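You operate a simulated robot arm through the tools that you are given. There is no shell and no other tool. Be economical: measure what you need, move in short steps, check, and stop when the job is done.

The job below is to be done with a simulated two-armed robot. You get a single attempt, and the scene is never put back.

## Task
Put the blue lid on the plate set and press it at 5 bar.
Fine: square on the middle plate, in press one; the set stays stacked; tray in, guard down, one cycle; leave it in the press; touch no other control.
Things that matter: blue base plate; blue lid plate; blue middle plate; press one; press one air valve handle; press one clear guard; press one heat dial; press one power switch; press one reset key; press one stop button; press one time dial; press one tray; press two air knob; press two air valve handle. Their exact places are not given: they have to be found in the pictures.

The check looks at the end state, three seconds after you hand in, the way a careful person would. Anything else that was tipped, shoved, dropped, spilled or broken makes it a failure. A push-on lid holds only when it is set on centred and level and pressed home; a screw cap is set on level and turned clockwise until tight.

## Robot
Two 7-joint arms with two-finger grippers on one trunk, on a base that drives. Base frame: it is fixed to the floor where the robot stands at the start and does not move with it; the origin is under the middle of the robot, x ahead of it, y to its left, z up. Units: m, degrees, N and s.
The left shoulder is at the start at [0.022, 0.175, 1.429], the right one opposite. With the tool pointing down near the work surface each hand reaches from about 0.1 to 0.74 m from the robot's upright axis, wherever it stands, measured 20 degrees to its own side. Places, roughly: press one [0.8, 0.3, 1]; press one air valve handle [0.6, 0.5, 1.1]; press one clear guard [0.6, 0.3, 1.3]; press one heat dial [0.6, 0, 1.3]; press one power switch [0.6, 0, 1.1]; press one reset key [0.6, 0, 1]; press one stop button [0.6, 0.5, 1]; press one time dial [0.6, 0, 1.2]; press one tray [0.4, 0.3, 0.9]; press two air knob [0.6, -0.3, 1.2]; press two air valve handle [0.6, -0.3, 1.1]; press two heat dial [0.6, -0.8, 1.3]; press two left start button [0.5, -0.3, 0.8]; press two power switch [0.6, -0.8, 1.1]; press two reset key [0.6, -0.8, 1]; press two right start button [0.5, -0.8, 0.8]. Payload 2.94 kg a hand.
The TCP of each hand is the grasp point between the finger pads, 0.03 m short of the fingertips. In the tool frame z runs along the fingers and y along their closing line. The gripper opens to 0.138 m. The gripper's body begins 0.109 m behind the TCP.
Orientation is that of the tool frame in the base frame, as [roll, pitch, yaw] about the fixed x, y, z axes, in that order (R = Rz(yaw) Ry(pitch) Rx(roll)). With the fingers straight down and closing along the base's y, the tool's x points along the base's -x, its y along +y and its z along -z.

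## Interface
- The arms move only by the tool arm_command. It takes "left_series", "right_series" or both (then of equal length, played together; a hand with none holds still); each is one flat list of numbers, 7 for each row, row after row: the opening, from 0 (shut) to 1 (fully open), then the shift along the base's x, y, z in m, then the turn, a rotation vector about the base's x, y, z in degrees. In form: [grip, dx, dy, dz, wx, wy, wz, grip, dx, dy, dz, wx, wy, wz, ...]. A call has 1 to 20 rows; each row shifts and turns the commanded pose from where the row before left it. Rows are played at 5 a second. More than 0.05 m and 8.6 degrees between two rows, or a gripper value outside its range, and nothing of the call is played. Where a pose cannot be reached the arm comes as near as it can. A force on the tool above 40 N (or 10 N above the force at the start of the call, whichever is more), or a blocked arm, ends the call early, and 0.2 s more pass. The fingers move at their own pace and stop on an object; they squeeze with about 42 N. The grip force told is the motor's: it shows also when the fingers shut on nothing. Time passes only in rows, and 0.2 s behind the last, so rows that do not move let the fingers close. The reply holds the time, the measured pose of the TCP, the force on the tool along the base axes, the opening and the grip force, in the units named above and with some noise, with the torque about the TCP (base axes, N m) and any sound that the robot's microphone picked up.
- Cameras (640 x 400 px; columns grow to the right, rows downward): "scene" is now at [0.0556, 0.0311, 1.9019]; the picture's right is [0.41, -0.91, 0.00], its down [-0.69, -0.31, -0.66] and it looks along [0.60, 0.27, -0.75] (base axes); focal length 247 px, centre (320, 200). "left" rides on the left gripper at [0.071, -0.019, -0.146] in its tool frame; the picture's right is [0.26, 0.96, 0.00], its down [-0.85, 0.23, -0.48] and it looks along [-0.46, 0.12, 0.88] (tool axes); focal length 280 px, centre (320, 200). "right" rides on the right gripper at [0.071, 0.019, -0.146] in its tool frame; the picture's right is [-0.26, 0.97, 0.00], its down [-0.85, -0.23, -0.48] and it looks along [-0.46, -0.12, 0.88] (tool axes); focal length 280 px, centre (320, 200).
- grab_frame(camera): a new picture of that camera. It takes no simulated time.
- move_column(by): slides the trunk up (or, below 0, down) by that many m; the arms and the scene camera ride with it, the base frame stays. It gives what a move gives, with no picture.
- roll_base(legs): drives the robot by 1 to 6 legs, each [ahead, turn to the left] in m and degrees, along the robot's own axes; the way and the turn of a leg run together, so that a leg with both is an arc; at most 1.5 m and 180 degrees a leg. The arms and the cameras ride along, it lands a little off, and it stops where it bumps. It gives what a move gives.
- turn_head(pan, tilt): turns the head with the scene camera to pan (to the left, within 120 degrees either way) and tilt (down, from -29 to 69), counted from straight ahead of the robot. It gives what a move gives.
- point_at(camera, pixels): for up to 12 pixels [column, row] of the newest picture of that camera ("zoom" is the newest enlarged one), the place [x, y, z] in the base frame of the surface seen there, good to about 0.002 m. It takes no simulated time.
- inspect(camera, box): a new picture of the part [left, top, right, bottom] of that camera's present view, enlarged. It takes no simulated time.
- job_done(): hands the job in; it is judged then, once.

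Work in short steps. Measure before you move; look again where a grasp or a placing could have gone wrong, and mend it. You have 80 turns and 58 pictures in all, those below and enlarged ones among them. Open the grippers and draw the arms clear of the work before you hand the job in, unless the task says otherwise; then end with one line.

The tools are called by a JSON object that holds its "fn" and its "kwargs". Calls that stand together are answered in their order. arm_command: Moves the arms, as the interface text tells. Its arguments: {"type":"object","properties":{"left_series":{"type":"array","items":{"type":"number"}},"right_series":{"type":"array","items":{"type":"number"}}},"required":[]} The other tools are called the same way: move_column (by) slides the trunk up or down; roll_base (legs) drives the base; turn_head (pan, tilt) turns the head that bears the scene camera; grab_frame (camera) takes a picture; point_at (camera, pixels) gives the place of the surface under pixels of a picture; inspect (camera, box) takes an enlarged picture of a part of a camera's view; job_done () hands the job in.

At the start:

```text
clock: 0.0
left_position: [0.4242, 0.5663, 1.625]
left_orientation: [-179.9, 0.0, -180.0]
left_wrist_force: [0.1, 0.1, 0.1]
left_wrist_torque: [0.01, 0.02, -0.03]
left_width: 0.138
left_gripper_force: 0.1
right_position: [0.4283, 0.0511, 1.6252]
right_orientation: [-179.9, 0.0, -180.0]
right_wrist_force: [-0.2, 0.3, 0.0]
right_wrist_torque: [-0.04, 0.01, -0.02]
right_width: 0.138
right_gripper_force: 0.1
trunk travel left (down, up): [-0.6, 0.134]
robot x, y, heading: [0.0014, 0.001, 0.0]
head pan, tilt: [24.1, 48.8]
```

scene: 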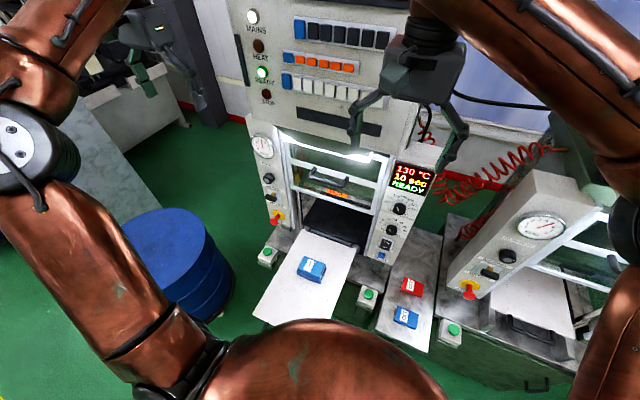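
right: 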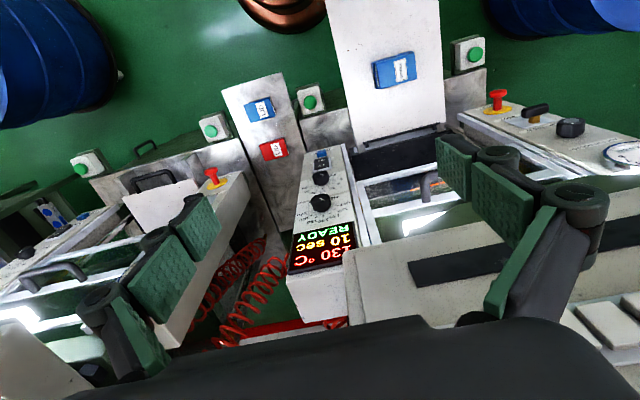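
left: 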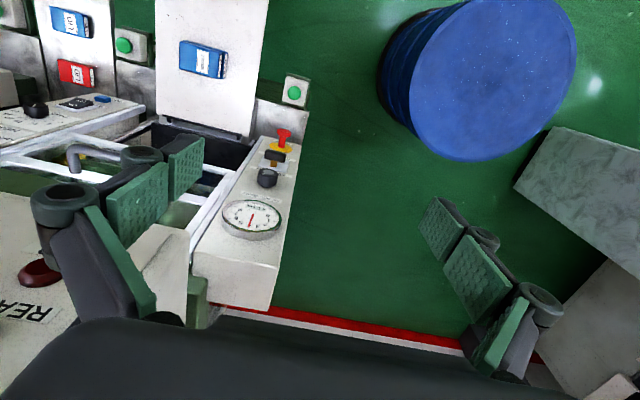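

The scene picture shows the plate set on the tray near (311,268), and the lids on the side board: blue near (405,317), red near (411,286). I enlarge these and the press controls.

{"fn": "inspect", "kwargs": {"camera": "scene", "box": [240, 220, 480, 370]}}

{"fn": "inspect", "kwargs": {"camera": "scene", "box": [240, 120, 460, 258]}}

{"fn": "inspect", "kwargs": {"camera": "left", "box": [160, 120, 320, 270]}}

```text
2.67 times, centred on (360, 295) of scene
```

zoom: 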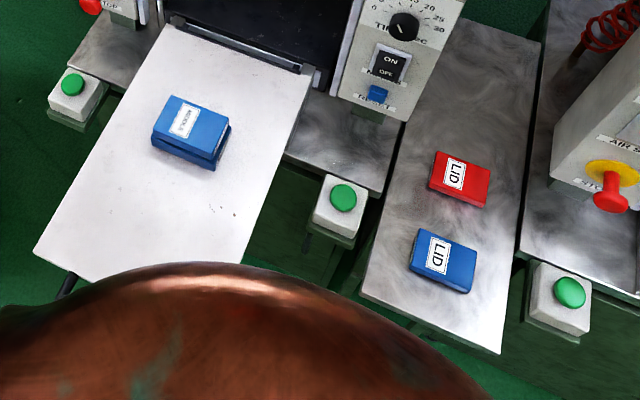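

```text
2.90 times, centred on (350, 189) of scene
```

zoom: 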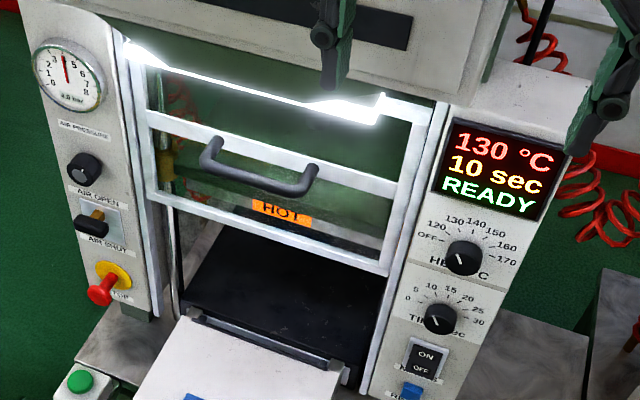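

```text
2.67 times, centred on (240, 195) of left
```

zoom: 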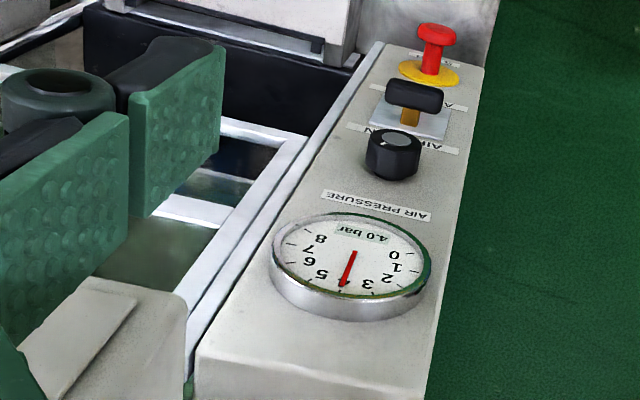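

The gauge shows 4.0 bar, with the air knob, valve and stop below it. I measure the plates, the tray, the buttons and the guard handle.

{"fn": "point_at", "kwargs": {"camera": "scene", "pixels": [[309, 266], [297, 276], [321, 284], [326, 267], [303, 256], [267, 252], [369, 292], [405, 317], [411, 286], [255, 313], [330, 318], [302, 234]]}}

{"fn": "point_at", "kwargs": {"camera": "scene", "pixels": [[312, 180], [331, 189], [347, 184], [268, 178], [272, 196], [275, 215], [263, 147], [409, 174], [375, 205], [286, 180], [382, 213], [330, 228]]}}

{"fn": "inspect", "kwargs": {"camera": "scene", "box": [245, 130, 305, 230]}}

```text
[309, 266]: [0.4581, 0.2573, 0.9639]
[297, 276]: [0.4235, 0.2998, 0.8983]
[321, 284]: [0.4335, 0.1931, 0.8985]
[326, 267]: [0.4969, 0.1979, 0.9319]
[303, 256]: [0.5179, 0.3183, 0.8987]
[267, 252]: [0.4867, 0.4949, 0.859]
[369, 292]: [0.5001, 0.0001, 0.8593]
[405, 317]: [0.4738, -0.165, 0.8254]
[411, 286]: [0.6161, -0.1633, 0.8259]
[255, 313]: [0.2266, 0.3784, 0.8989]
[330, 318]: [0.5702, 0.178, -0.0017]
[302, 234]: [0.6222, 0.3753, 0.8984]
```

```text
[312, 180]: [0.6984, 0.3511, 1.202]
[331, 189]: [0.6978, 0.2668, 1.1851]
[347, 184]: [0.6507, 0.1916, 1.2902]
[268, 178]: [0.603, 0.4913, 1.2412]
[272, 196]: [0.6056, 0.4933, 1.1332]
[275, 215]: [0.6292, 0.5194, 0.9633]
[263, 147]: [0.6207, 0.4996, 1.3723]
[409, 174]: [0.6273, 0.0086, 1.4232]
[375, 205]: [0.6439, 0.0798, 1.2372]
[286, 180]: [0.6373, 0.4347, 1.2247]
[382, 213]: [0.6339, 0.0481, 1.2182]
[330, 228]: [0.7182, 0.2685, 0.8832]
```

```text
4.00 times, centred on (275, 180) of scene
```

zoom: 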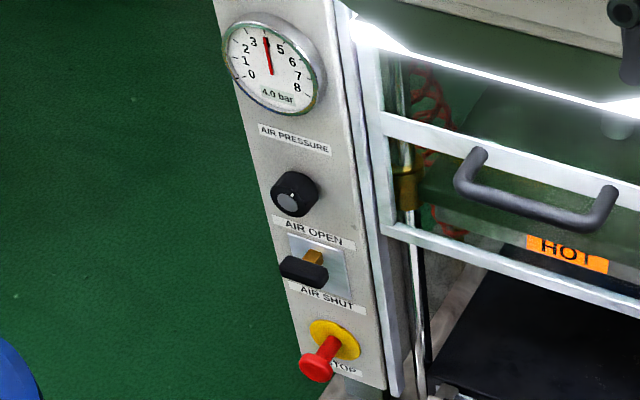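

The knob sits near y 0.49, z 1.24, with the gauge above it. I enlarge the lids and the plate set to measure their corners.

{"fn": "inspect", "kwargs": {"camera": "scene", "box": [380, 265, 444, 339]}}

{"fn": "inspect", "kwargs": {"camera": "right", "box": [190, 60, 350, 180]}}

{"fn": "inspect", "kwargs": {"camera": "right", "box": [340, 20, 460, 120]}}

{"fn": "inspect", "kwargs": {"camera": "scene", "box": [280, 245, 340, 295]}}

```text
5.41 times, centred on (412, 302) of scene
```

zoom: 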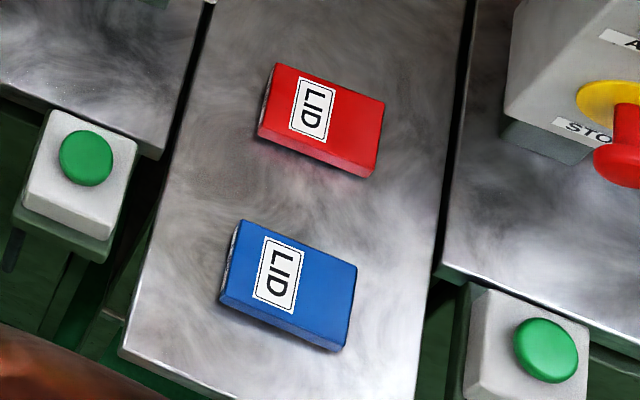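

```text
3.33 times, centred on (270, 120) of right
```

zoom: 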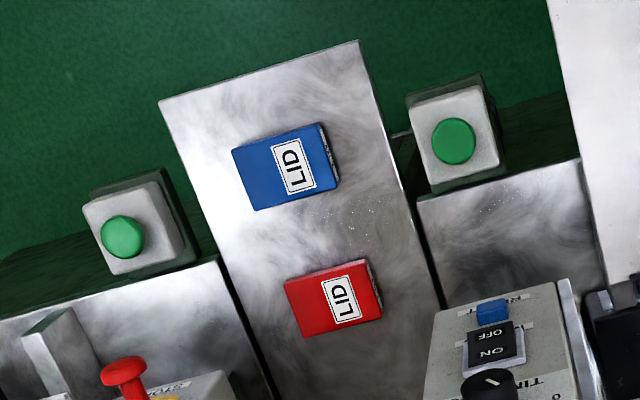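

```text
4.00 times, centred on (400, 70) of right
```

zoom: 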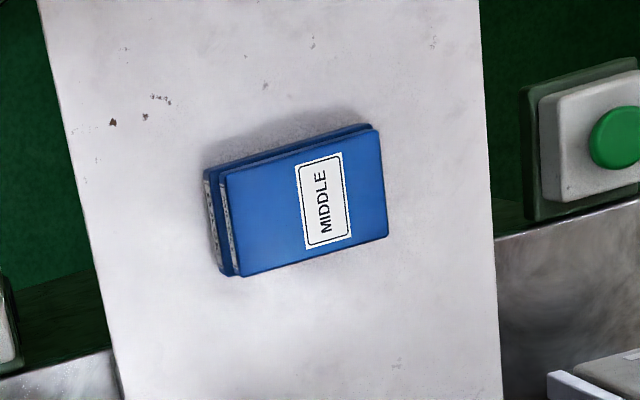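

```text
8.00 times, centred on (310, 270) of scene
```

zoom: 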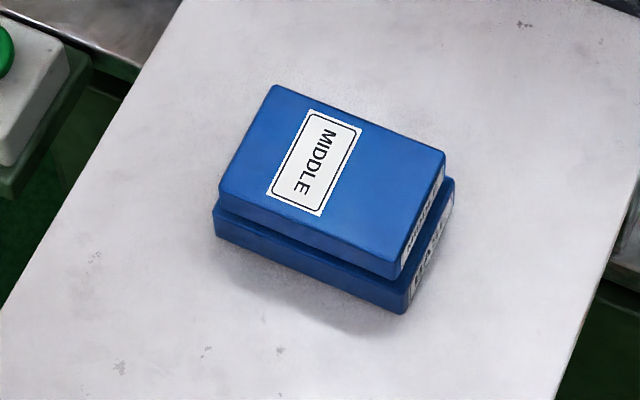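

The labels read the same way on the middle plate and the lid, so no flip is needed. I measure the top corners of the set in the newest enlargement.

{"fn": "point_at", "kwargs": {"camera": "zoom", "pixels": [[277, 90], [440, 153], [392, 272], [225, 188], [330, 170], [216, 235], [404, 310], [450, 185], [300, 330], [223, 198], [396, 275], [403, 265]]}}

{"fn": "inspect", "kwargs": {"camera": "scene", "box": [380, 290, 436, 335]}}

```text
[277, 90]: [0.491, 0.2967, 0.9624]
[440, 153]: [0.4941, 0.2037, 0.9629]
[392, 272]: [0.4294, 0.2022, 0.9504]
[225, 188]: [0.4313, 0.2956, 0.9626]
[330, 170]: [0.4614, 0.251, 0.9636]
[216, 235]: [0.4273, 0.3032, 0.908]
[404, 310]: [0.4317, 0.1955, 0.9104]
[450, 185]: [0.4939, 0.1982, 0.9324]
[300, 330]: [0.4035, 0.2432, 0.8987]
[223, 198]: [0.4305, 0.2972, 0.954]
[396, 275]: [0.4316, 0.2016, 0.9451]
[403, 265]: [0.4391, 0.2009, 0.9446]
```

```text
8.89 times, centred on (408, 312) of scene
```

zoom: 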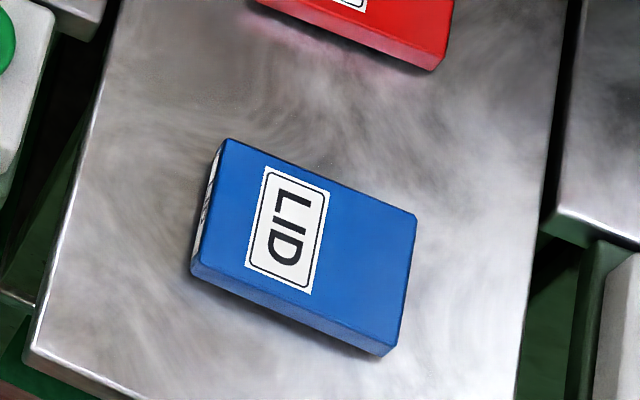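

Middle plate: top at z 0.963, centre about (0.461, 0.250), yaw about +1.7°. I measure the lid the same way.

{"fn": "point_at", "kwargs": {"camera": "zoom", "pixels": [[229, 144], [411, 216], [386, 341], [199, 264], [300, 240], [193, 272], [385, 354], [320, 160], [310, 340], [290, 300], [415, 280], [208, 200]]}}

```text
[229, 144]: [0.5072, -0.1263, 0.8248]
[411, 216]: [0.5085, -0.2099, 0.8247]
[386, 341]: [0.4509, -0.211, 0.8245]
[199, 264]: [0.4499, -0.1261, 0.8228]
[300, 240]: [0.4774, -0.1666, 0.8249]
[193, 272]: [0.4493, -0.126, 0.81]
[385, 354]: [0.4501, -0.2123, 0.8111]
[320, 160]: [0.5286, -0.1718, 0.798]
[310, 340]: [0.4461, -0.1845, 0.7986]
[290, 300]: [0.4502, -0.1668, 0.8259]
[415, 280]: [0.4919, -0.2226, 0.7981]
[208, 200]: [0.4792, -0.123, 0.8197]
```

The lid is about 0.062 × 0.088 m, with its centre at (0.4795, -0.168), its top at 0.825 and its board at 0.798. I bring the right hand above it with the gripper open.

{"fn": "arm_command", "kwargs": {"right_series": [1, 0.0034, -0.0146, -0.045, 0, 0, 0, 1, 0.0034, -0.0146, -0.045, 0, 0, 0, 1, 0.0034, -0.0146, -0.045, 0, 0, 0, 1, 0.0034, -0.0146, -0.045, 0, 0, 0, 1, 0.0034, -0.0146, -0.045, 0, 0, 0, 1, 0.0034, -0.0146, -0.045, 0, 0, 0, 1, 0.0034, -0.0146, -0.045, 0, 0, 0, 1, 0.0034, -0.0146, -0.045, 0, 0, 0, 1, 0.0034, -0.0146, -0.045, 0, 0, 0, 1, 0.0034, -0.0146, -0.045, 0, 0, 0, 1, 0.0034, -0.0146, -0.045, 0, 0, 0, 1, 0.0034, -0.0146, -0.045, 0, 0, 0, 1, 0.0034, -0.0146, -0.045, 0, 0, 0, 1, 0.0034, -0.0146, -0.045, 0, 0, 0, 1, 0.0034, -0.0146, -0.045, 0, 0, 0, 1, 0, 0, 0, 0, 0, 0]}}

{"fn": "grab_frame", "kwargs": {"camera": "right"}}

{"fn": "grab_frame", "kwargs": {"camera": "scene"}}

```text
clock: 3.4
left_position: [0.423, 0.5665, 1.6264]
left_orientation: [-180.0, 0.0, -180.0]
left_wrist_force: [0.3, 0.2, -0.3]
left_wrist_torque: [-0.06, 0.02, 0.02]
left_width: 0.138
left_gripper_force: 0.1
right_position: [0.4793, -0.1671, 0.9505]
right_orientation: [-180.0, 0.0, 180.0]
right_wrist_force: [-0.1, 0.2, -0.1]
right_wrist_torque: [-0.03, -0.01, 0.0]
right_width: 0.1382
right_gripper_force: 0.1
trunk travel left (down, up): [-0.6, 0.134]
robot x, y, heading: [0.0003, -0.0012, -0.0]
head pan, tilt: [24.1, 48.8]
```

```text
45 pictures are left
```

right: 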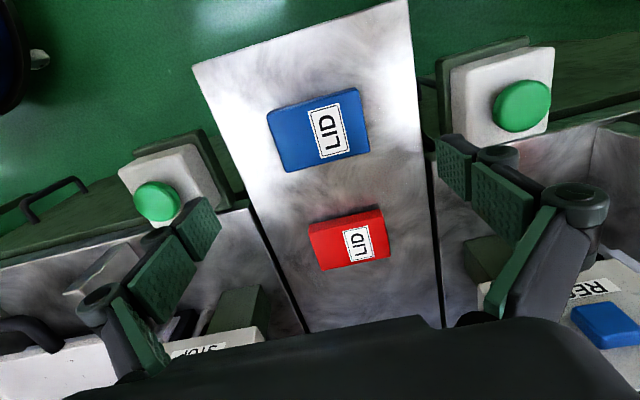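

```text
44 pictures are left
```

scene: 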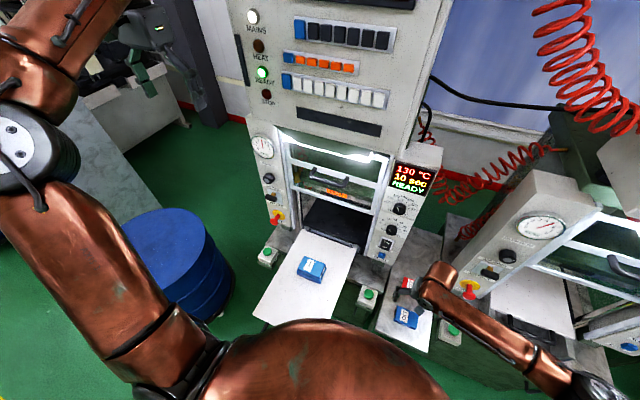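

The lid is well seen at (318,130). I measure its corners from this closer view.

{"fn": "point_at", "kwargs": {"camera": "right", "pixels": [[270, 113], [353, 90], [367, 151], [288, 169], [318, 130], [310, 103], [329, 158], [280, 140], [362, 125], [250, 150], [400, 130]]}}

```text
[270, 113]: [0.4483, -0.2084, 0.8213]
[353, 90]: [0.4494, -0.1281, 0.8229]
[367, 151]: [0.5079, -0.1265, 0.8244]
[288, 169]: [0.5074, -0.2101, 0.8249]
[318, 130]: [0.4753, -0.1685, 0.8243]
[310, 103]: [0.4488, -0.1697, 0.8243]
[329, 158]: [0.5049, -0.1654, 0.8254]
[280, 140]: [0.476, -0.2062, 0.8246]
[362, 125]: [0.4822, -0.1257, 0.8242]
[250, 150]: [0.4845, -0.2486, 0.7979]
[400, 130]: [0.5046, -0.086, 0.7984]
```

Centre confirmed at (0.479, -0.168). I go down to TCP z 0.832 and close.

{"fn": "arm_command", "kwargs": {"right_series": [1, 0, -0.0005, -0.04, 0, 0, 0, 1, 0, -0.0005, -0.04, 0, 0, 0, 1, 0, 0, -0.025, 0, 0, 0, 1, 0, 0, -0.0135, 0, 0, 0, 1, 0, 0, 0, 0, 0, 0, 0.6, 0, 0, 0, 0, 0, 0, 0.4, 0, 0, 0, 0, 0, 0, 0.4, 0, 0, 0, 0, 0, 0, 0.4, 0, 0, 0, 0, 0, 0, 0.4, 0, 0, 0, 0, 0, 0]}}

{"fn": "grab_frame", "kwargs": {"camera": "right"}}

```text
clock: 5.6
left_position: [0.4238, 0.566, 1.6265]
left_orientation: [-180.0, 0.1, -180.0]
left_wrist_force: [0.2, -0.2, -0.5]
left_wrist_torque: [0.0, 0.04, 0.0]
left_width: 0.1378
left_gripper_force: 0.1
right_position: [0.48, -0.1671, 0.8322]
right_orientation: [-180.0, 0.0, -180.0]
right_wrist_force: [0.1, -0.6, 1.6]
right_wrist_torque: [-0.2, 0.06, 0.03]
right_width: 0.0893
right_gripper_force: 42.2
trunk travel left (down, up): [-0.6, 0.134]
robot x, y, heading: [0.0015, 0.0014, -0.0]
head pan, tilt: [24.1, 48.8]
```

```text
43 pictures are left
```

right: 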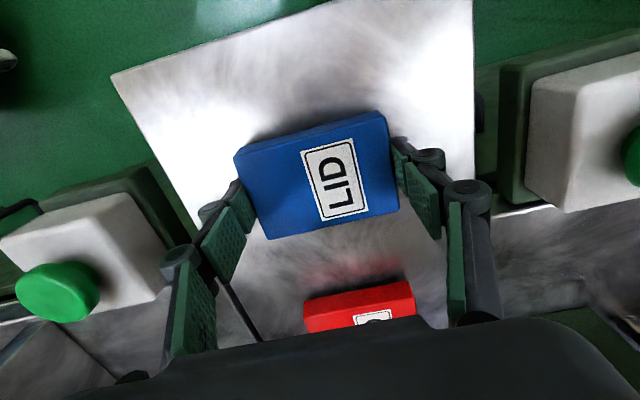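

The lid is gripped (width 0.0893). I lift it straight up and carry it to above the set.

{"fn": "arm_command", "kwargs": {"right_series": [0.4, 0, 0, 0.02, 0, 0, 0, 0.4, 0, 0, 0.045, 0, 0, 0, 0.4, 0, 0, 0.045, 0, 0, 0, 0.4, 0, 0, 0.045, 0, 0, 0, 0.4, 0, 0, 0.045, 0, 0, 0, 0.4, -0.002, 0.0464, 0, 0, 0, 0, 0.4, -0.002, 0.0464, 0, 0, 0, 0, 0.4, -0.002, 0.0464, 0, 0, 0, 0, 0.4, -0.002, 0.0464, 0, 0, 0, 0, 0.4, -0.002, 0.0464, 0, 0, 0, 0, 0.4, -0.002, 0.0464, 0, 0, 0, 0, 0.4, -0.002, 0.0464, 0, 0, 0, 0, 0.4, -0.002, 0.0464, 0, 0, 0, 0, 0.4, -0.002, 0.0464, 0, 0, 0, 0, 0.4, 0, 0, 0, 0, 0, 1.5]}}

{"fn": "grab_frame", "kwargs": {"camera": "right"}}

{"fn": "grab_frame", "kwargs": {"camera": "scene"}}

```text
clock: 8.8
left_position: [0.4243, 0.5645, 1.6258]
left_orientation: [180.0, 0.0, 179.9]
left_wrist_force: [0.3, -0.8, -0.4]
left_wrist_torque: [0.03, 0.02, -0.02]
left_width: 0.1379
left_gripper_force: 0.2
right_position: [0.4764, 0.233, 1.0265]
right_orientation: [-179.1, 0.3, -179.6]
right_wrist_force: [0.5, -0.5, 0.5]
right_wrist_torque: [0.01, 0.0, 0.01]
right_width: 0.0554
right_gripper_force: 0.0
trunk travel left (down, up): [-0.6, 0.134]
robot x, y, heading: [-0.0021, -0.0034, 0.1]
head pan, tilt: [24.1, 48.8]
```

```text
42 pictures are left
```

right: 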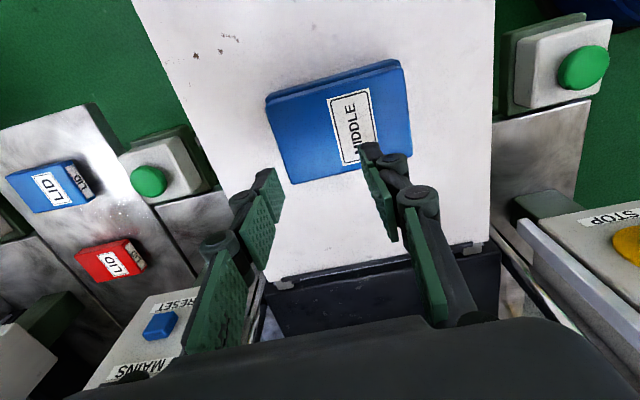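

```text
41 pictures are left
```

scene: 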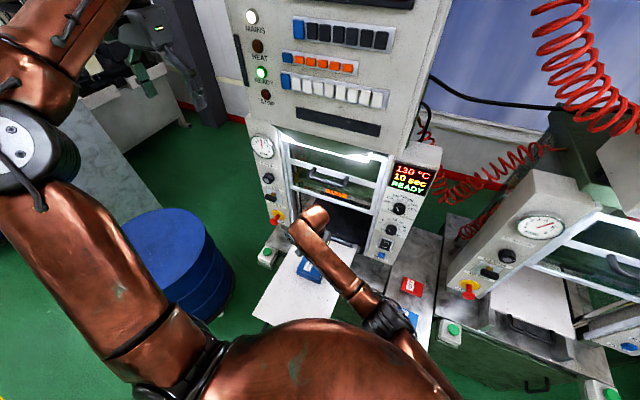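

The gripper holds nothing (width 0.055). The lid stayed on the board, now near (45,187) in the right picture. I check the lid and whether the arm settles.

{"fn": "point_at", "kwargs": {"camera": "right", "pixels": [[45, 187], [8, 178], [64, 162], [30, 212], [76, 207], [92, 190], [110, 263], [340, 125], [268, 102], [401, 66]]}}

{"fn": "arm_command", "kwargs": {"right_series": [0.4, 0, 0, 0, 0, 0, 0, 0.4, 0, 0, 0, 0, 0, 0]}}

{"fn": "inspect", "kwargs": {"camera": "right", "box": [0, 130, 160, 290]}}

```text
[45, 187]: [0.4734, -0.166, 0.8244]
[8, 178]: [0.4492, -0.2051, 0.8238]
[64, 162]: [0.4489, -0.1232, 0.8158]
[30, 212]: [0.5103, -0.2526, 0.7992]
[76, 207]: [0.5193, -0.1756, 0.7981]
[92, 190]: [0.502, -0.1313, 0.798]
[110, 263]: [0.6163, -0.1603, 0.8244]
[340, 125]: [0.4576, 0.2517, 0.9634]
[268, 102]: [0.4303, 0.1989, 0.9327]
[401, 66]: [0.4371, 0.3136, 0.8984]
```

```text
clock: 9.4
left_position: [0.4243, 0.5658, 1.6258]
left_orientation: [180.0, -0.1, 179.9]
left_wrist_force: [-0.2, 0.2, 0.1]
left_wrist_torque: [0.02, 0.0, -0.01]
left_width: 0.1379
left_gripper_force: 0.1
right_position: [0.4756, 0.2353, 1.0289]
right_orientation: [-179.2, 0.4, -179.6]
right_wrist_force: [-0.3, -0.1, 0.0]
right_wrist_torque: [0.04, -0.02, 0.01]
right_width: 0.055
right_gripper_force: 0.1
trunk travel left (down, up): [-0.6, 0.134]
robot x, y, heading: [-0.0001, -0.0005, 0.2]
head pan, tilt: [24.1, 48.8]
```

```text
2.50 times, centred on (80, 210) of right
```

zoom: 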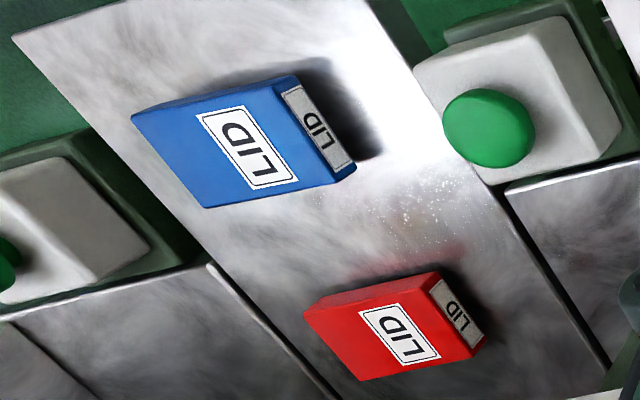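

The lid is where it was. The grip slipped on a soft squeeze, and the right arm is at its limit near y 0.235. I draw the hand back, then turn the robot 18° left so both spots are in comfortable reach.

{"fn": "arm_command", "kwargs": {"right_series": [1, -0.01, -0.02, 0.04, 0, 0, 0, 1, -0.01, -0.03, 0.035, 0, 0, 0, 1, -0.01, -0.04, 0.02, 0, 0, 0, 1, -0.01, -0.045, 0, 0, 0, 0, 1, 0, -0.045, 0, 0, 0, 0, 1, 0, -0.045, 0, 0, 0, 0, 1, 0, -0.045, 0, 0, 0, 0]}}

{"fn": "roll_base", "kwargs": {"legs": [[0, 18]]}}

```text
clock: 11.0
left_position: [0.4233, 0.5634, 1.6272]
left_orientation: [179.9, 0.0, 179.9]
left_wrist_force: [0.1, -1.0, -0.5]
left_wrist_torque: [0.08, 0.0, 0.01]
left_width: 0.1383
left_gripper_force: 0.1
right_position: [0.4192, -0.0237, 1.1293]
right_orientation: [179.9, 0.0, -178.4]
right_wrist_force: [0.4, 0.0, -0.3]
right_wrist_torque: [0.01, 0.02, 0.0]
right_width: 0.138
right_gripper_force: 0.1
trunk travel left (down, up): [-0.6, 0.134]
robot x, y, heading: [0.0001, 0.0004, 0.0]
head pan, tilt: [24.1, 48.8]
```

```text
clock: 12.4
left_position: [0.225, 0.6697, 1.6254]
left_orientation: [-180.0, -0.1, -161.7]
left_wrist_force: [-0.3, -0.1, -0.2]
left_wrist_torque: [-0.01, -0.03, 0.0]
left_width: 0.1379
left_gripper_force: 0.1
right_position: [0.4061, 0.1112, 1.1286]
right_orientation: [-180.0, 0.0, -160.2]
right_wrist_force: [0.3, -0.1, 0.1]
right_wrist_torque: [-0.02, 0.01, 0.0]
right_width: 0.1378
right_gripper_force: 0.0
trunk travel left (down, up): [-0.6, 0.134]
robot x, y, heading: [-0.0005, 0.0007, 17.9]
head pan, tilt: [24.1, 48.8]
```

The turn went well. I move over the lid again and square the hand.

{"fn": "arm_command", "kwargs": {"right_series": [1, 0.0091, -0.0349, 0, 0, 0, -2.5, 1, 0.0091, -0.0349, 0, 0, 0, -2.5, 1, 0.0091, -0.0349, -0.03, 0, 0, -2.5, 1, 0.0091, -0.0349, -0.03, 0, 0, -2.5, 1, 0.0091, -0.0349, -0.03, 0, 0, -2.5, 1, 0.0091, -0.0349, -0.03, 0, 0, -2.5, 1, 0.0091, -0.0349, -0.03, 0, 0, -2.5, 1, 0.0091, -0.0349, -0.03, 0, 0, -2.3, 1, 0, 0, 0, 0, 0, 0, 1, 0, 0, 0, 0, 0, 0]}}

```text
clock: 14.6
left_position: [0.2253, 0.6702, 1.6261]
left_orientation: [-180.0, 0.0, -161.7]
left_wrist_force: [-0.3, 0.0, -0.3]
left_wrist_torque: [0.0, 0.0, 0.0]
left_width: 0.138
left_gripper_force: 0.1
right_position: [0.4772, -0.1692, 0.9499]
right_orientation: [180.0, 0.0, -180.0]
right_wrist_force: [-0.7, -0.7, -0.2]
right_wrist_torque: [0.02, -0.03, -0.02]
right_width: 0.1377
right_gripper_force: 0.1
trunk travel left (down, up): [-0.6, 0.134]
robot x, y, heading: [0.0011, -0.0005, 18.2]
head pan, tilt: [24.1, 48.8]
```

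Now I go down to z 0.830 and close with the full squeeze command.

{"fn": "arm_command", "kwargs": {"right_series": [1, 0.0015, 0.001, -0.04, 0, 0, 0, 1, 0, 0, -0.04, 0, 0, 0, 1, 0, 0, -0.025, 0, 0, 0, 1, 0, 0, -0.015, 0, 0, 0, 1, 0, 0, 0, 0, 0, 0, 0, 0, 0, 0, 0, 0, 0, 0, 0, 0, 0, 0, 0, 0, 0, 0, 0, 0, 0, 0, 0, 0, 0, 0, 0, 0, 0, 0, 0, 0, 0, 0, 0, 0, 0, 0, 0, 0, 0, 0, 0, 0, 0]}}

{"fn": "arm_command", "kwargs": {"right_series": [0, 0, 0, 0.008, 0, 0, 0, 0, 0, 0, 0.012, 0, 0, 0, 0, 0, 0, 0.02, 0, 0, 0, 0, 0, 0, 0, 0, 0, 0]}}

{"fn": "grab_frame", "kwargs": {"camera": "right"}}

```text
refused: series must hold 7 numbers for each row
```

```text
clock: 15.6
left_position: [0.2243, 0.6705, 1.6255]
left_orientation: [180.0, 0.0, -161.7]
left_wrist_force: [0.1, -0.2, 0.1]
left_wrist_torque: [0.02, -0.01, -0.02]
left_width: 0.138
left_gripper_force: 0.1
right_position: [0.4784, -0.168, 0.9893]
right_orientation: [180.0, -0.1, 180.0]
right_wrist_force: [0.2, -0.1, -0.5]
right_wrist_torque: [-0.01, -0.03, -0.02]
right_width: 0.0457
right_gripper_force: 1.5
trunk travel left (down, up): [-0.6, 0.134]
robot x, y, heading: [-0.0008, -0.0033, 18.5]
head pan, tilt: [24.1, 48.8]
```

```text
39 pictures are left
```

right: 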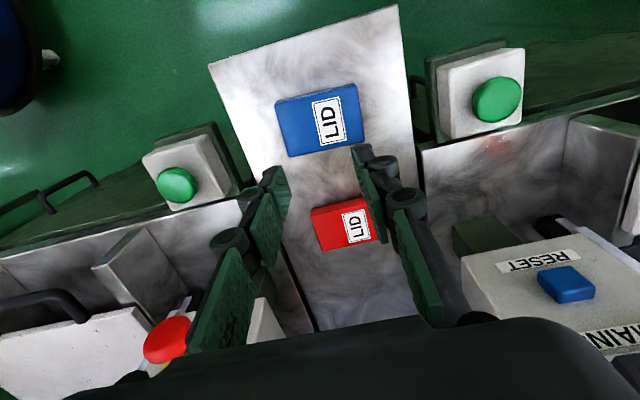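

The first call was refused for a miscounted row, so the hand only rose to 0.99 and nothing was touched. I open, go down 0.16 and close.

{"fn": "arm_command", "kwargs": {"right_series": [1, 0.001, 0, 0, 0, 0, 0, 1, 0, 0, 0, 0, 0, 0, 1, 0, 0, 0, 0, 0, 0, 1, 0, 0, 0, 0, 0, 0, 1, 0, 0, 0, 0, 0, 0, 1, 0, 0, -0.045, 0, 0, 0, 1, 0, 0, -0.045, 0, 0, 0, 1, 0, 0, -0.045, 0, 0, 0, 1, 0, 0, -0.024, 0, 0, 0, 1, 0, 0, 0, 0, 0, 0, 0, 0, 0, 0, 0, 0, 0, 0, 0, 0, 0, 0, 0, 0, 0, 0, 0, 0, 0, 0, 0, 0, 0, 0, 0, 0, 0, 0, 0, 0, 0, 0, 0, 0, 0]}}

{"fn": "arm_command", "kwargs": {"right_series": [0, 0, 0, 0.008, 0, 0, 0, 0, 0, 0, 0.012, 0, 0, 0, 0, 0, 0, 0.01, 0, 0, 0, 0, 0, 0, 0, 0, 0, 0]}}

{"fn": "grab_frame", "kwargs": {"camera": "right"}}

```text
clock: 18.8
left_position: [0.2255, 0.6686, 1.6266]
left_orientation: [-180.0, 0.0, -161.7]
left_wrist_force: [0.1, 0.1, 0.3]
left_wrist_torque: [-0.01, 0.03, 0.02]
left_width: 0.1383
left_gripper_force: 0.0
right_position: [0.4792, -0.1675, 0.8286]
right_orientation: [180.0, 0.1, -180.0]
right_wrist_force: [0.4, -1.1, 1.1]
right_wrist_torque: [-0.05, 0.1, -0.04]
right_width: 0.0903
right_gripper_force: 42.2
trunk travel left (down, up): [-0.6, 0.134]
robot x, y, heading: [-0.0027, -0.0047, 18.3]
head pan, tilt: [24.1, 48.8]
```

```text
clock: 19.8
left_position: [0.2255, 0.6695, 1.6266]
left_orientation: [180.0, 0.0, -161.6]
left_wrist_force: [-0.3, 0.4, 1.1]
left_wrist_torque: [0.01, 0.01, 0.02]
left_width: 0.1381
left_gripper_force: 0.0
right_position: [0.4802, -0.1679, 0.8597]
right_orientation: [180.0, 0.1, -180.0]
right_wrist_force: [0.1, 0.7, -2.8]
right_wrist_torque: [0.04, -0.03, -0.02]
right_width: 0.0903
right_gripper_force: 42.1
trunk travel left (down, up): [-0.6, 0.134]
robot x, y, heading: [0.0009, 0.0012, 18.5]
head pan, tilt: [24.1, 48.8]
```

```text
38 pictures are left
```

right: 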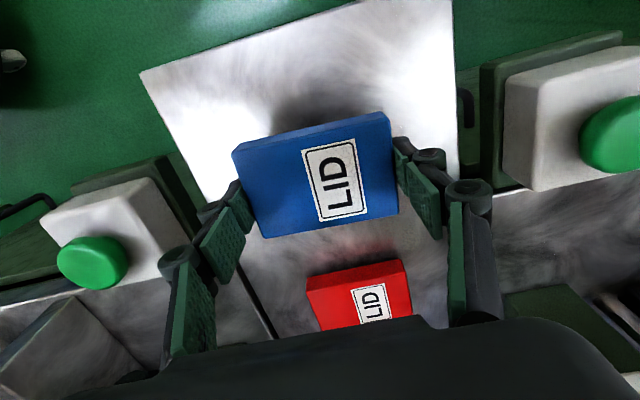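

The lid is held (2.8 N, width 0.0903). I measure it in the hand, then carry it over the set.

{"fn": "point_at", "kwargs": {"camera": "right", "pixels": [[236, 152], [384, 116], [394, 207], [266, 235], [318, 175], [250, 195], [390, 160], [310, 136], [329, 219]]}}

{"fn": "arm_command", "kwargs": {"right_series": [0, 0, 0, 0.03, 0, 0, 0, 0, 0, 0, 0.04, 0, 0, 0, 0, 0, 0, 0.045, 0, 0, 0, 0, 0, 0, 0.045, 0, 0, 0, 0, 0, 0.03, 0.03, 0, 0, 0, 0, -0.002, 0.0435, 0, 0, 0, 0, 0, -0.002, 0.0435, 0, 0, 0, 0, 0, -0.002, 0.0435, 0, 0, 0, 0, 0, -0.002, 0.0435, 0, 0, 0, 0, 0, -0.002, 0.0435, 0, 0, 0, 0, 0, -0.002, 0.0435, 0, 0, 0, 0, 0, -0.002, 0.0435, 0, 0, 0, 0, 0, -0.002, 0.0435, 0, 0, 0, 0, 0, -0.002, 0.0395, 0, 0, 0, 0, 0, 0, 0, 0, 0, 0, 0, 0, 0, 0, 0, 0, 0, 0]}}

{"fn": "grab_frame", "kwargs": {"camera": "right"}}

```text
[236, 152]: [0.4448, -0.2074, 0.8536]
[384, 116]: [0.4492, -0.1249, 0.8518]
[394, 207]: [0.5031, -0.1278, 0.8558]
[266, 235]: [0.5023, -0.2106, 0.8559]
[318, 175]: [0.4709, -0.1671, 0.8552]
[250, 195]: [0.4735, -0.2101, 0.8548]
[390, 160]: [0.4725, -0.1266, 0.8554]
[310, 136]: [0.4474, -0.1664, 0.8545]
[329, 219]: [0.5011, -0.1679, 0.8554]
```

```text
clock: 23.2
left_position: [0.2248, 0.6712, 1.6264]
left_orientation: [179.9, -0.1, -161.6]
left_wrist_force: [0.4, 1.0, 0.1]
left_wrist_torque: [0.01, 0.0, -0.01]
left_width: 0.1381
left_gripper_force: 0.1
right_position: [0.4627, 0.2502, 1.0495]
right_orientation: [-179.9, 0.0, 180.0]
right_wrist_force: [0.1, 0.1, -2.5]
right_wrist_torque: [-0.02, 0.01, 0.0]
right_width: 0.0899
right_gripper_force: 42.2
trunk travel left (down, up): [-0.6, 0.134]
robot x, y, heading: [0.0014, -0.0021, 18.0]
head pan, tilt: [24.1, 48.8]
```

```text
37 pictures are left
```

right: 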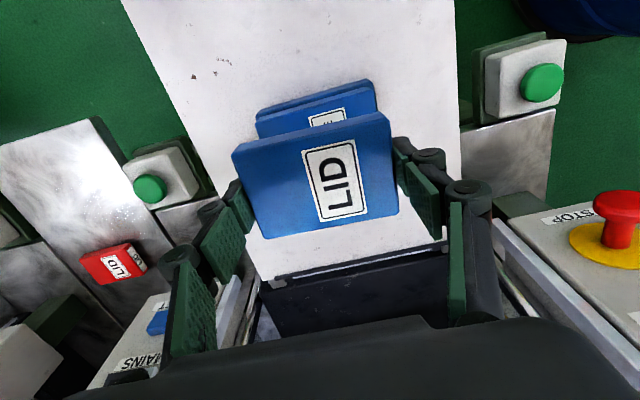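

The lid hangs above the set at z 1.05. I measure the lid and the visible parts of the middle plate in this same picture, and view it from the scene.

{"fn": "point_at", "kwargs": {"camera": "right", "pixels": [[236, 152], [384, 116], [394, 207], [266, 235], [318, 175], [310, 136], [329, 219], [258, 121], [371, 86], [315, 104], [345, 101], [259, 116]]}}

{"fn": "inspect", "kwargs": {"camera": "scene", "box": [340, 230, 440, 330]}}

{"fn": "inspect", "kwargs": {"camera": "right", "box": [220, 60, 420, 250]}}

```text
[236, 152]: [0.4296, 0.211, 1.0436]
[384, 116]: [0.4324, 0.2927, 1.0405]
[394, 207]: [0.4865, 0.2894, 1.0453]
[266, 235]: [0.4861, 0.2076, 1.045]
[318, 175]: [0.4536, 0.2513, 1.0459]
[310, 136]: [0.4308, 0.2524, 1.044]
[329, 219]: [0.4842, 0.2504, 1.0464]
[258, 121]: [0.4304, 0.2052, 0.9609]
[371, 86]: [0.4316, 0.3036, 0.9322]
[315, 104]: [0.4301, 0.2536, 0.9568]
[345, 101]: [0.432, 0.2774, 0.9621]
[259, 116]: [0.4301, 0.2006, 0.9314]
```

```text
4.00 times, centred on (390, 280) of scene
```

zoom: 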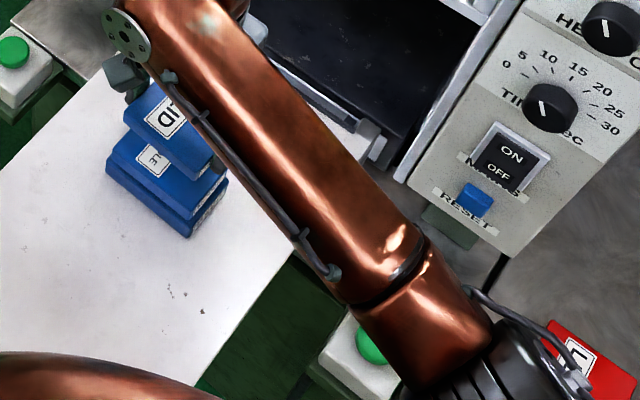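

```text
2.11 times, centred on (320, 155) of right
```

zoom: 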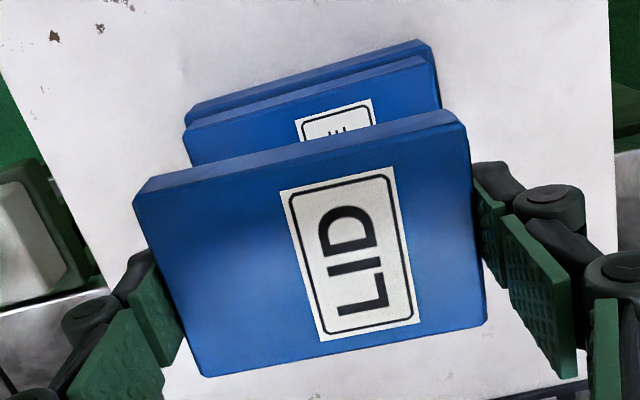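

I need a sharper measure of the relative yaw and offset, so I enlarge the lid's top face exactly.

{"fn": "inspect", "kwargs": {"camera": "right", "box": [214, 75, 414, 200]}}

```text
3.20 times, centred on (314, 138) of right
```

zoom: 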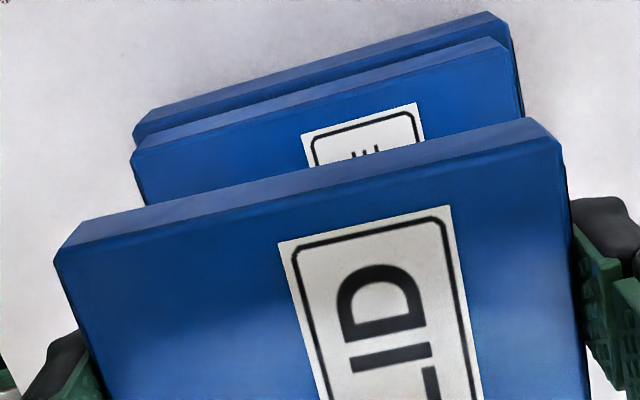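

The front edges' slopes differ (lid -0.226, middle -0.284), so the lid may be yawed about 2°. I check with points just inside the edges.

{"fn": "point_at", "kwargs": {"camera": "zoom", "pixels": [[70, 258], [150, 240], [250, 217], [350, 194], [450, 171], [540, 151], [150, 156], [200, 142], [300, 113], [400, 85], [480, 62], [495, 58]]}}

```text
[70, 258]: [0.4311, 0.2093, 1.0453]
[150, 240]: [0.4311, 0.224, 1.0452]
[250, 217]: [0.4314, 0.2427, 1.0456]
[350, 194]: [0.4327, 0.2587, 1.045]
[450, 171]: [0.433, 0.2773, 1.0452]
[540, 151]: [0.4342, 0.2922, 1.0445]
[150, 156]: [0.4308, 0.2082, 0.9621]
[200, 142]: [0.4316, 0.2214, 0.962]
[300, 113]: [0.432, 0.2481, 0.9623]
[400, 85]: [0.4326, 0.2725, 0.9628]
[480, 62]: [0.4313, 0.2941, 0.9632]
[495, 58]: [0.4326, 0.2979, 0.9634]
```

The lid is about -2° and the middle about +0.3°. I turn the hand +2.3° and lower to about 8 mm above the middle plate, then compare again.

{"fn": "arm_command", "kwargs": {"right_series": [0, 0, 0, -0.012, 0, 0, 2.3, 0, 0, 0, -0.02, 0, 0, 0, 0, 0, 0, -0.015, 0, 0, 0, 0, 0, 0, 0, 0, 0, 0, 0, 0, 0, 0, 0, 0, 0]}}

{"fn": "inspect", "kwargs": {"camera": "right", "box": [214, 95, 414, 220]}}

{"fn": "inspect", "kwargs": {"camera": "scene", "box": [360, 245, 410, 295]}}

```text
clock: 24.4
left_position: [0.2249, 0.6711, 1.6253]
left_orientation: [-180.0, 0.0, -161.7]
left_wrist_force: [-0.5, -0.8, 0.1]
left_wrist_torque: [0.02, -0.01, 0.01]
left_width: 0.1379
left_gripper_force: 0.1
right_position: [0.4616, 0.2484, 1.0017]
right_orientation: [180.0, 0.1, -177.7]
right_wrist_force: [0.8, -0.6, -3.3]
right_wrist_torque: [-0.02, 0.0, 0.0]
right_width: 0.0897
right_gripper_force: 42.8
trunk travel left (down, up): [-0.6, 0.134]
robot x, y, heading: [0.0032, 0.0013, 18.5]
head pan, tilt: [24.1, 48.8]
```

```text
3.20 times, centred on (314, 158) of right
```

zoom: 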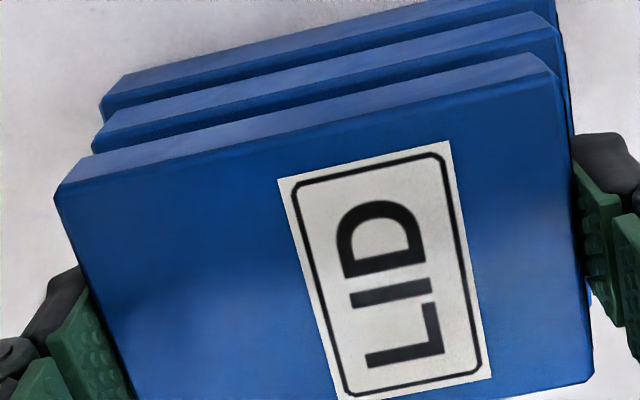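

```text
8.00 times, centred on (385, 270) of scene
```

zoom: 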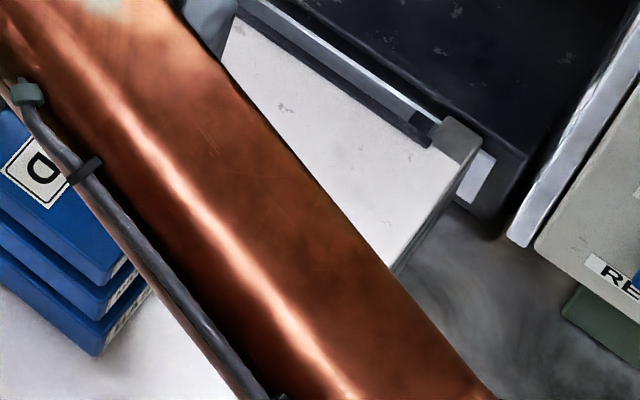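

The edges now look parallel (-0.235 against about -0.24). The newest zoom is the scene's, so I take points from a fresh right enlargement to check the offset.

{"fn": "inspect", "kwargs": {"camera": "right", "box": [204, 95, 424, 245]}}

{"fn": "point_at", "kwargs": {"camera": "right", "pixels": [[236, 158], [310, 140], [383, 123], [245, 143], [255, 140], [270, 136], [384, 104], [370, 107], [260, 230], [395, 204], [300, 225], [350, 213]]}}

```text
2.67 times, centred on (314, 170) of right
```

zoom: 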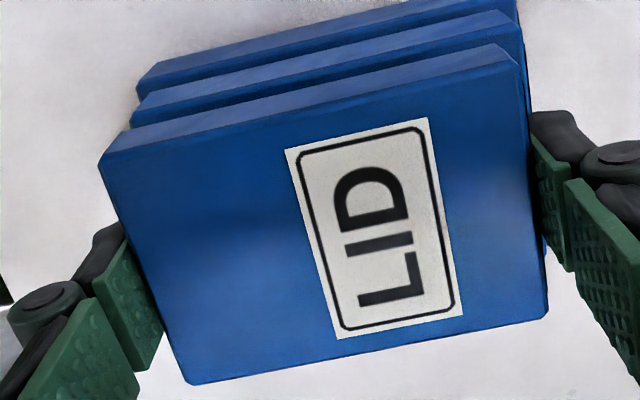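

```text
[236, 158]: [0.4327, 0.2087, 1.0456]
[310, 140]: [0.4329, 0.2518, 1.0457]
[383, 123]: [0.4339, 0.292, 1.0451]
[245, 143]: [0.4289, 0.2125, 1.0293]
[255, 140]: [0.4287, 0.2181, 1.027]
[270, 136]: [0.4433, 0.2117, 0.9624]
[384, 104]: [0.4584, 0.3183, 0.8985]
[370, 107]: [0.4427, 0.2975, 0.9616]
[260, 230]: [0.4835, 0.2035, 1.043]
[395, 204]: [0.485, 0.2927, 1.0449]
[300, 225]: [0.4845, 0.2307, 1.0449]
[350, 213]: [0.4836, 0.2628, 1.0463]
```

That used the older full picture, so I point in the current enlargement.

{"fn": "point_at", "kwargs": {"camera": "zoom", "pixels": [[115, 163], [505, 72], [190, 376], [540, 310], [200, 122], [300, 97], [430, 66], [200, 90], [300, 64], [430, 34], [130, 220], [533, 180]]}}

```text
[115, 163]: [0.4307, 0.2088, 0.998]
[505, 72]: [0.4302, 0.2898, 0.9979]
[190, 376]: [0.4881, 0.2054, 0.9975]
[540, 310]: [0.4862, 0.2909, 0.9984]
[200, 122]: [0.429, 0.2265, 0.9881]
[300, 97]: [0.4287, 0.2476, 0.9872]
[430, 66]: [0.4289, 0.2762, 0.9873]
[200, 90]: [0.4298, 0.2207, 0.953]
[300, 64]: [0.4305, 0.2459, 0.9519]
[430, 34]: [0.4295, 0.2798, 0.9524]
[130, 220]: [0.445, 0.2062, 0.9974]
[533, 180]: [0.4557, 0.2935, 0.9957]
```

Both front faces are parallel: lid x 0.4289, middle 0.4299. Allowing for the lid's smaller depth, I shift +2 mm in x, lower onto the plate and look at the force.

{"fn": "arm_command", "kwargs": {"right_series": [0, 0.002, 0, -0.003, 0, 0, 0, 0, 0, 0, -0.003, 0, 0, 0, 0, 0, 0, -0.002, 0, 0, 0, 0, 0, 0, 0, 0, 0, 0]}}

```text
clock: 25.4
left_position: [0.2259, 0.6697, 1.6265]
left_orientation: [180.0, -0.1, -161.7]
left_wrist_force: [-0.2, 0.8, -0.6]
left_wrist_torque: [0.0, 0.02, 0.01]
left_width: 0.138
left_gripper_force: 0.2
right_position: [0.4635, 0.249, 0.9957]
right_orientation: [-180.0, 0.0, -177.7]
right_wrist_force: [0.6, 0.7, -2.8]
right_wrist_torque: [0.04, 0.04, 0.01]
right_width: 0.0896
right_gripper_force: 42.5
trunk travel left (down, up): [-0.6, 0.134]
robot x, y, heading: [-0.0019, 0.0004, 18.4]
head pan, tilt: [24.1, 48.8]
```

Still about 2 mm clear (the weight is still 2.8 N). I lower in 1 mm steps to contact.

{"fn": "arm_command", "kwargs": {"right_series": [0, 0, 0, -0.001, 0, 0, 0, 0, 0, 0, -0.001, 0, 0, 0, 0, 0, 0, 0, 0, 0, 0]}}

```text
clock: 26.2
left_position: [0.2244, 0.6715, 1.6253]
left_orientation: [-180.0, 0.0, -161.7]
left_wrist_force: [0.8, -0.3, 0.0]
left_wrist_torque: [0.0, 0.01, 0.01]
left_width: 0.1379
left_gripper_force: 0.1
right_position: [0.4629, 0.2492, 0.9928]
right_orientation: [-179.9, 0.0, -177.7]
right_wrist_force: [1.0, 0.9, 4.5]
right_wrist_torque: [-0.24, -0.03, 0.0]
right_width: 0.0897
right_gripper_force: 42.2
trunk travel left (down, up): [-0.6, 0.134]
robot x, y, heading: [0.0014, 0.0007, 18.7]
head pan, tilt: [24.1, 48.8]
```

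Contact (+4.5 N). I open and rise straight up, then look.

{"fn": "arm_command", "kwargs": {"right_series": [0.75, 0, 0, 0, 0, 0, 0, 0.85, 0, 0, 0, 0, 0, 0, 1, 0, 0, 0, 0, 0, 0, 1, 0, 0, 0, 0, 0, 0, 1, 0, 0, 0, 0, 0, 0, 1, 0, 0, 0.03, 0, 0, 0, 1, 0, 0, 0.045, 0, 0, 0, 1, 0, 0, 0.045, 0, 0, 0, 1, 0, 0, 0, 0, 0, 0]}}

{"fn": "inspect", "kwargs": {"camera": "right", "box": [240, 40, 420, 160]}}

```text
clock: 28.2
left_position: [0.2239, 0.671, 1.6259]
left_orientation: [-180.0, 0.0, -161.7]
left_wrist_force: [-0.8, -0.5, 0.0]
left_wrist_torque: [-0.01, 0.0, 0.02]
left_width: 0.138
left_gripper_force: 0.0
right_position: [0.4616, 0.2519, 1.1128]
right_orientation: [-179.9, 0.1, -177.7]
right_wrist_force: [0.1, 0.3, 0.3]
right_wrist_torque: [-0.01, 0.01, 0.02]
right_width: 0.1379
right_gripper_force: 0.0
trunk travel left (down, up): [-0.6, 0.134]
robot x, y, heading: [-0.0023, 0.003, 18.4]
head pan, tilt: [24.1, 48.8]
```

```text
3.33 times, centred on (330, 100) of right
```

zoom: 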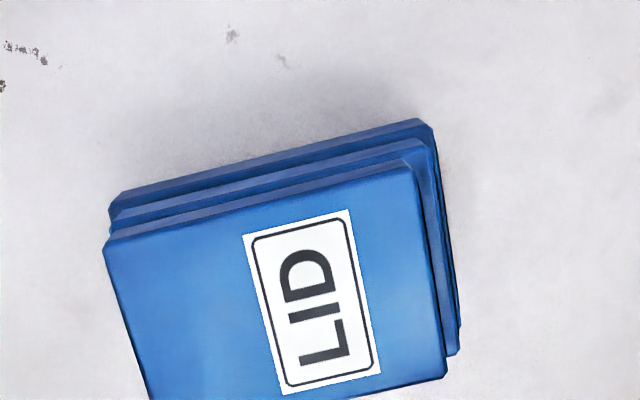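

The lid looks parallel. I measure its edges against the middle plate's ledge at right and front.

{"fn": "point_at", "kwargs": {"camera": "zoom", "pixels": [[112, 248], [405, 172], [436, 370], [180, 390], [120, 300], [430, 320], [428, 190], [420, 150], [120, 222], [250, 195], [300, 165], [437, 250]]}}

{"fn": "arm_command", "kwargs": {"right_series": [1, -0.02, -0.045, 0, 0, 0, 0, 1, -0.02, -0.045, 0, 0, 0, 0, 1, -0.01, -0.045, 0, 0, 0, 0, 1, 0, -0.045, 0, 0, 0, 0, 1, 0, -0.045, 0, 0, 0, 0]}}

{"fn": "inspect", "kwargs": {"camera": "scene", "box": [325, 240, 405, 300]}}

```text
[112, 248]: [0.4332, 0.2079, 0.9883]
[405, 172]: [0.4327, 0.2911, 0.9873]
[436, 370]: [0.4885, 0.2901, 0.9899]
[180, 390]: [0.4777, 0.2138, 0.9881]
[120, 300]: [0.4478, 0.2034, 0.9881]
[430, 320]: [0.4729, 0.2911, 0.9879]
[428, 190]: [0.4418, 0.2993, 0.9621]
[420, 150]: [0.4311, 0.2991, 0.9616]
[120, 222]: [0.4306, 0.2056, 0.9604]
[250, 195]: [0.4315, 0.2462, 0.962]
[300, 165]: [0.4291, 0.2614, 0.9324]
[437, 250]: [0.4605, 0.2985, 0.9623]
```

```text
clock: 29.4
left_position: [0.2256, 0.6672, 1.6279]
left_orientation: [-180.0, 0.1, -161.7]
left_wrist_force: [-1.1, 0.1, -0.6]
left_wrist_torque: [0.07, 0.0, -0.02]
left_width: 0.1382
left_gripper_force: 0.0
right_position: [0.4134, 0.022, 1.1128]
right_orientation: [180.0, 0.1, -177.8]
right_wrist_force: [-0.5, -0.5, 0.1]
right_wrist_torque: [0.04, 0.0, -0.01]
right_width: 0.138
right_gripper_force: 0.0
trunk travel left (down, up): [-0.6, 0.134]
robot x, y, heading: [0.0026, -0.0045, 17.9]
head pan, tilt: [24.1, 48.8]
```

```text
6.67 times, centred on (365, 270) of scene
```

zoom: 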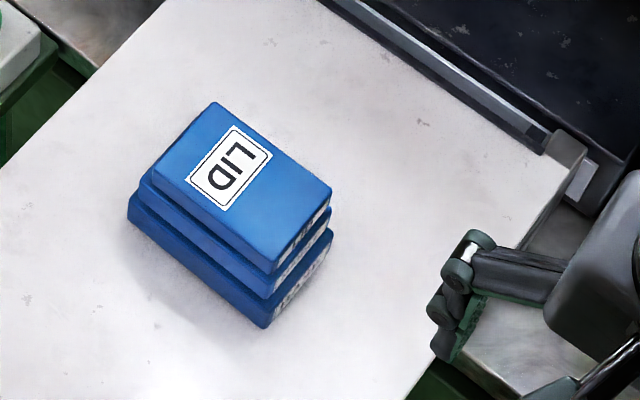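

From the scene the stack is neat, so I measure both sides here.

{"fn": "point_at", "kwargs": {"camera": "zoom", "pixels": [[327, 192], [300, 228], [272, 258], [305, 240], [303, 262], [303, 285], [216, 108], [160, 166], [148, 184], [205, 225], [200, 240], [200, 270]]}}

```text
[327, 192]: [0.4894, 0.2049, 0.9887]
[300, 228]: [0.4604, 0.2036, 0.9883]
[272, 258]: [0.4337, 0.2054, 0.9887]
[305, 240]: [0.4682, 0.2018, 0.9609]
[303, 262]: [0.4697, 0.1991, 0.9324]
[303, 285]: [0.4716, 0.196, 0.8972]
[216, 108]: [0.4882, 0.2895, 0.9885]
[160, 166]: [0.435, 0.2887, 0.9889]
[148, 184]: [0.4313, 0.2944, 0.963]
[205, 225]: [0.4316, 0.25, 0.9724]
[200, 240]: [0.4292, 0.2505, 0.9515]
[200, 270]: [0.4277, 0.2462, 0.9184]
```

The lid sits about 2 mm toward -y of centre; x and yaw are good. I go back, shifted +2 mm in y, and close the fingers only to 0.66 (0.091 m) as a gentle centring guide, with no squeeze.

{"fn": "arm_command", "kwargs": {"right_series": [1, 0, 0.045, 0, 0, 0, 0, 1, 0, 0.045, 0, 0, 0, 0, 1, 0.01, 0.045, 0, 0, 0, 0, 1, 0.02, 0.045, 0, 0, 0, 0, 1, 0.02, 0.047, 0, 0, 0, 0, 1, 0, 0, -0.04, 0, 0, 0, 1, 0, 0, -0.04, 0, 0, 0, 1, 0, 0, -0.03, 0, 0, 0, 1, 0, 0, 0, 0, 0, 0]}}

{"fn": "grab_frame", "kwargs": {"camera": "right"}}

```text
refused: row 5 steps farther than a row can; nothing moved
```

```text
28 pictures are left
```

right: 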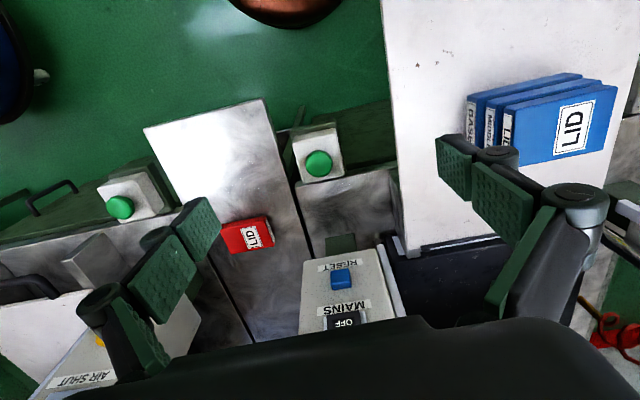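

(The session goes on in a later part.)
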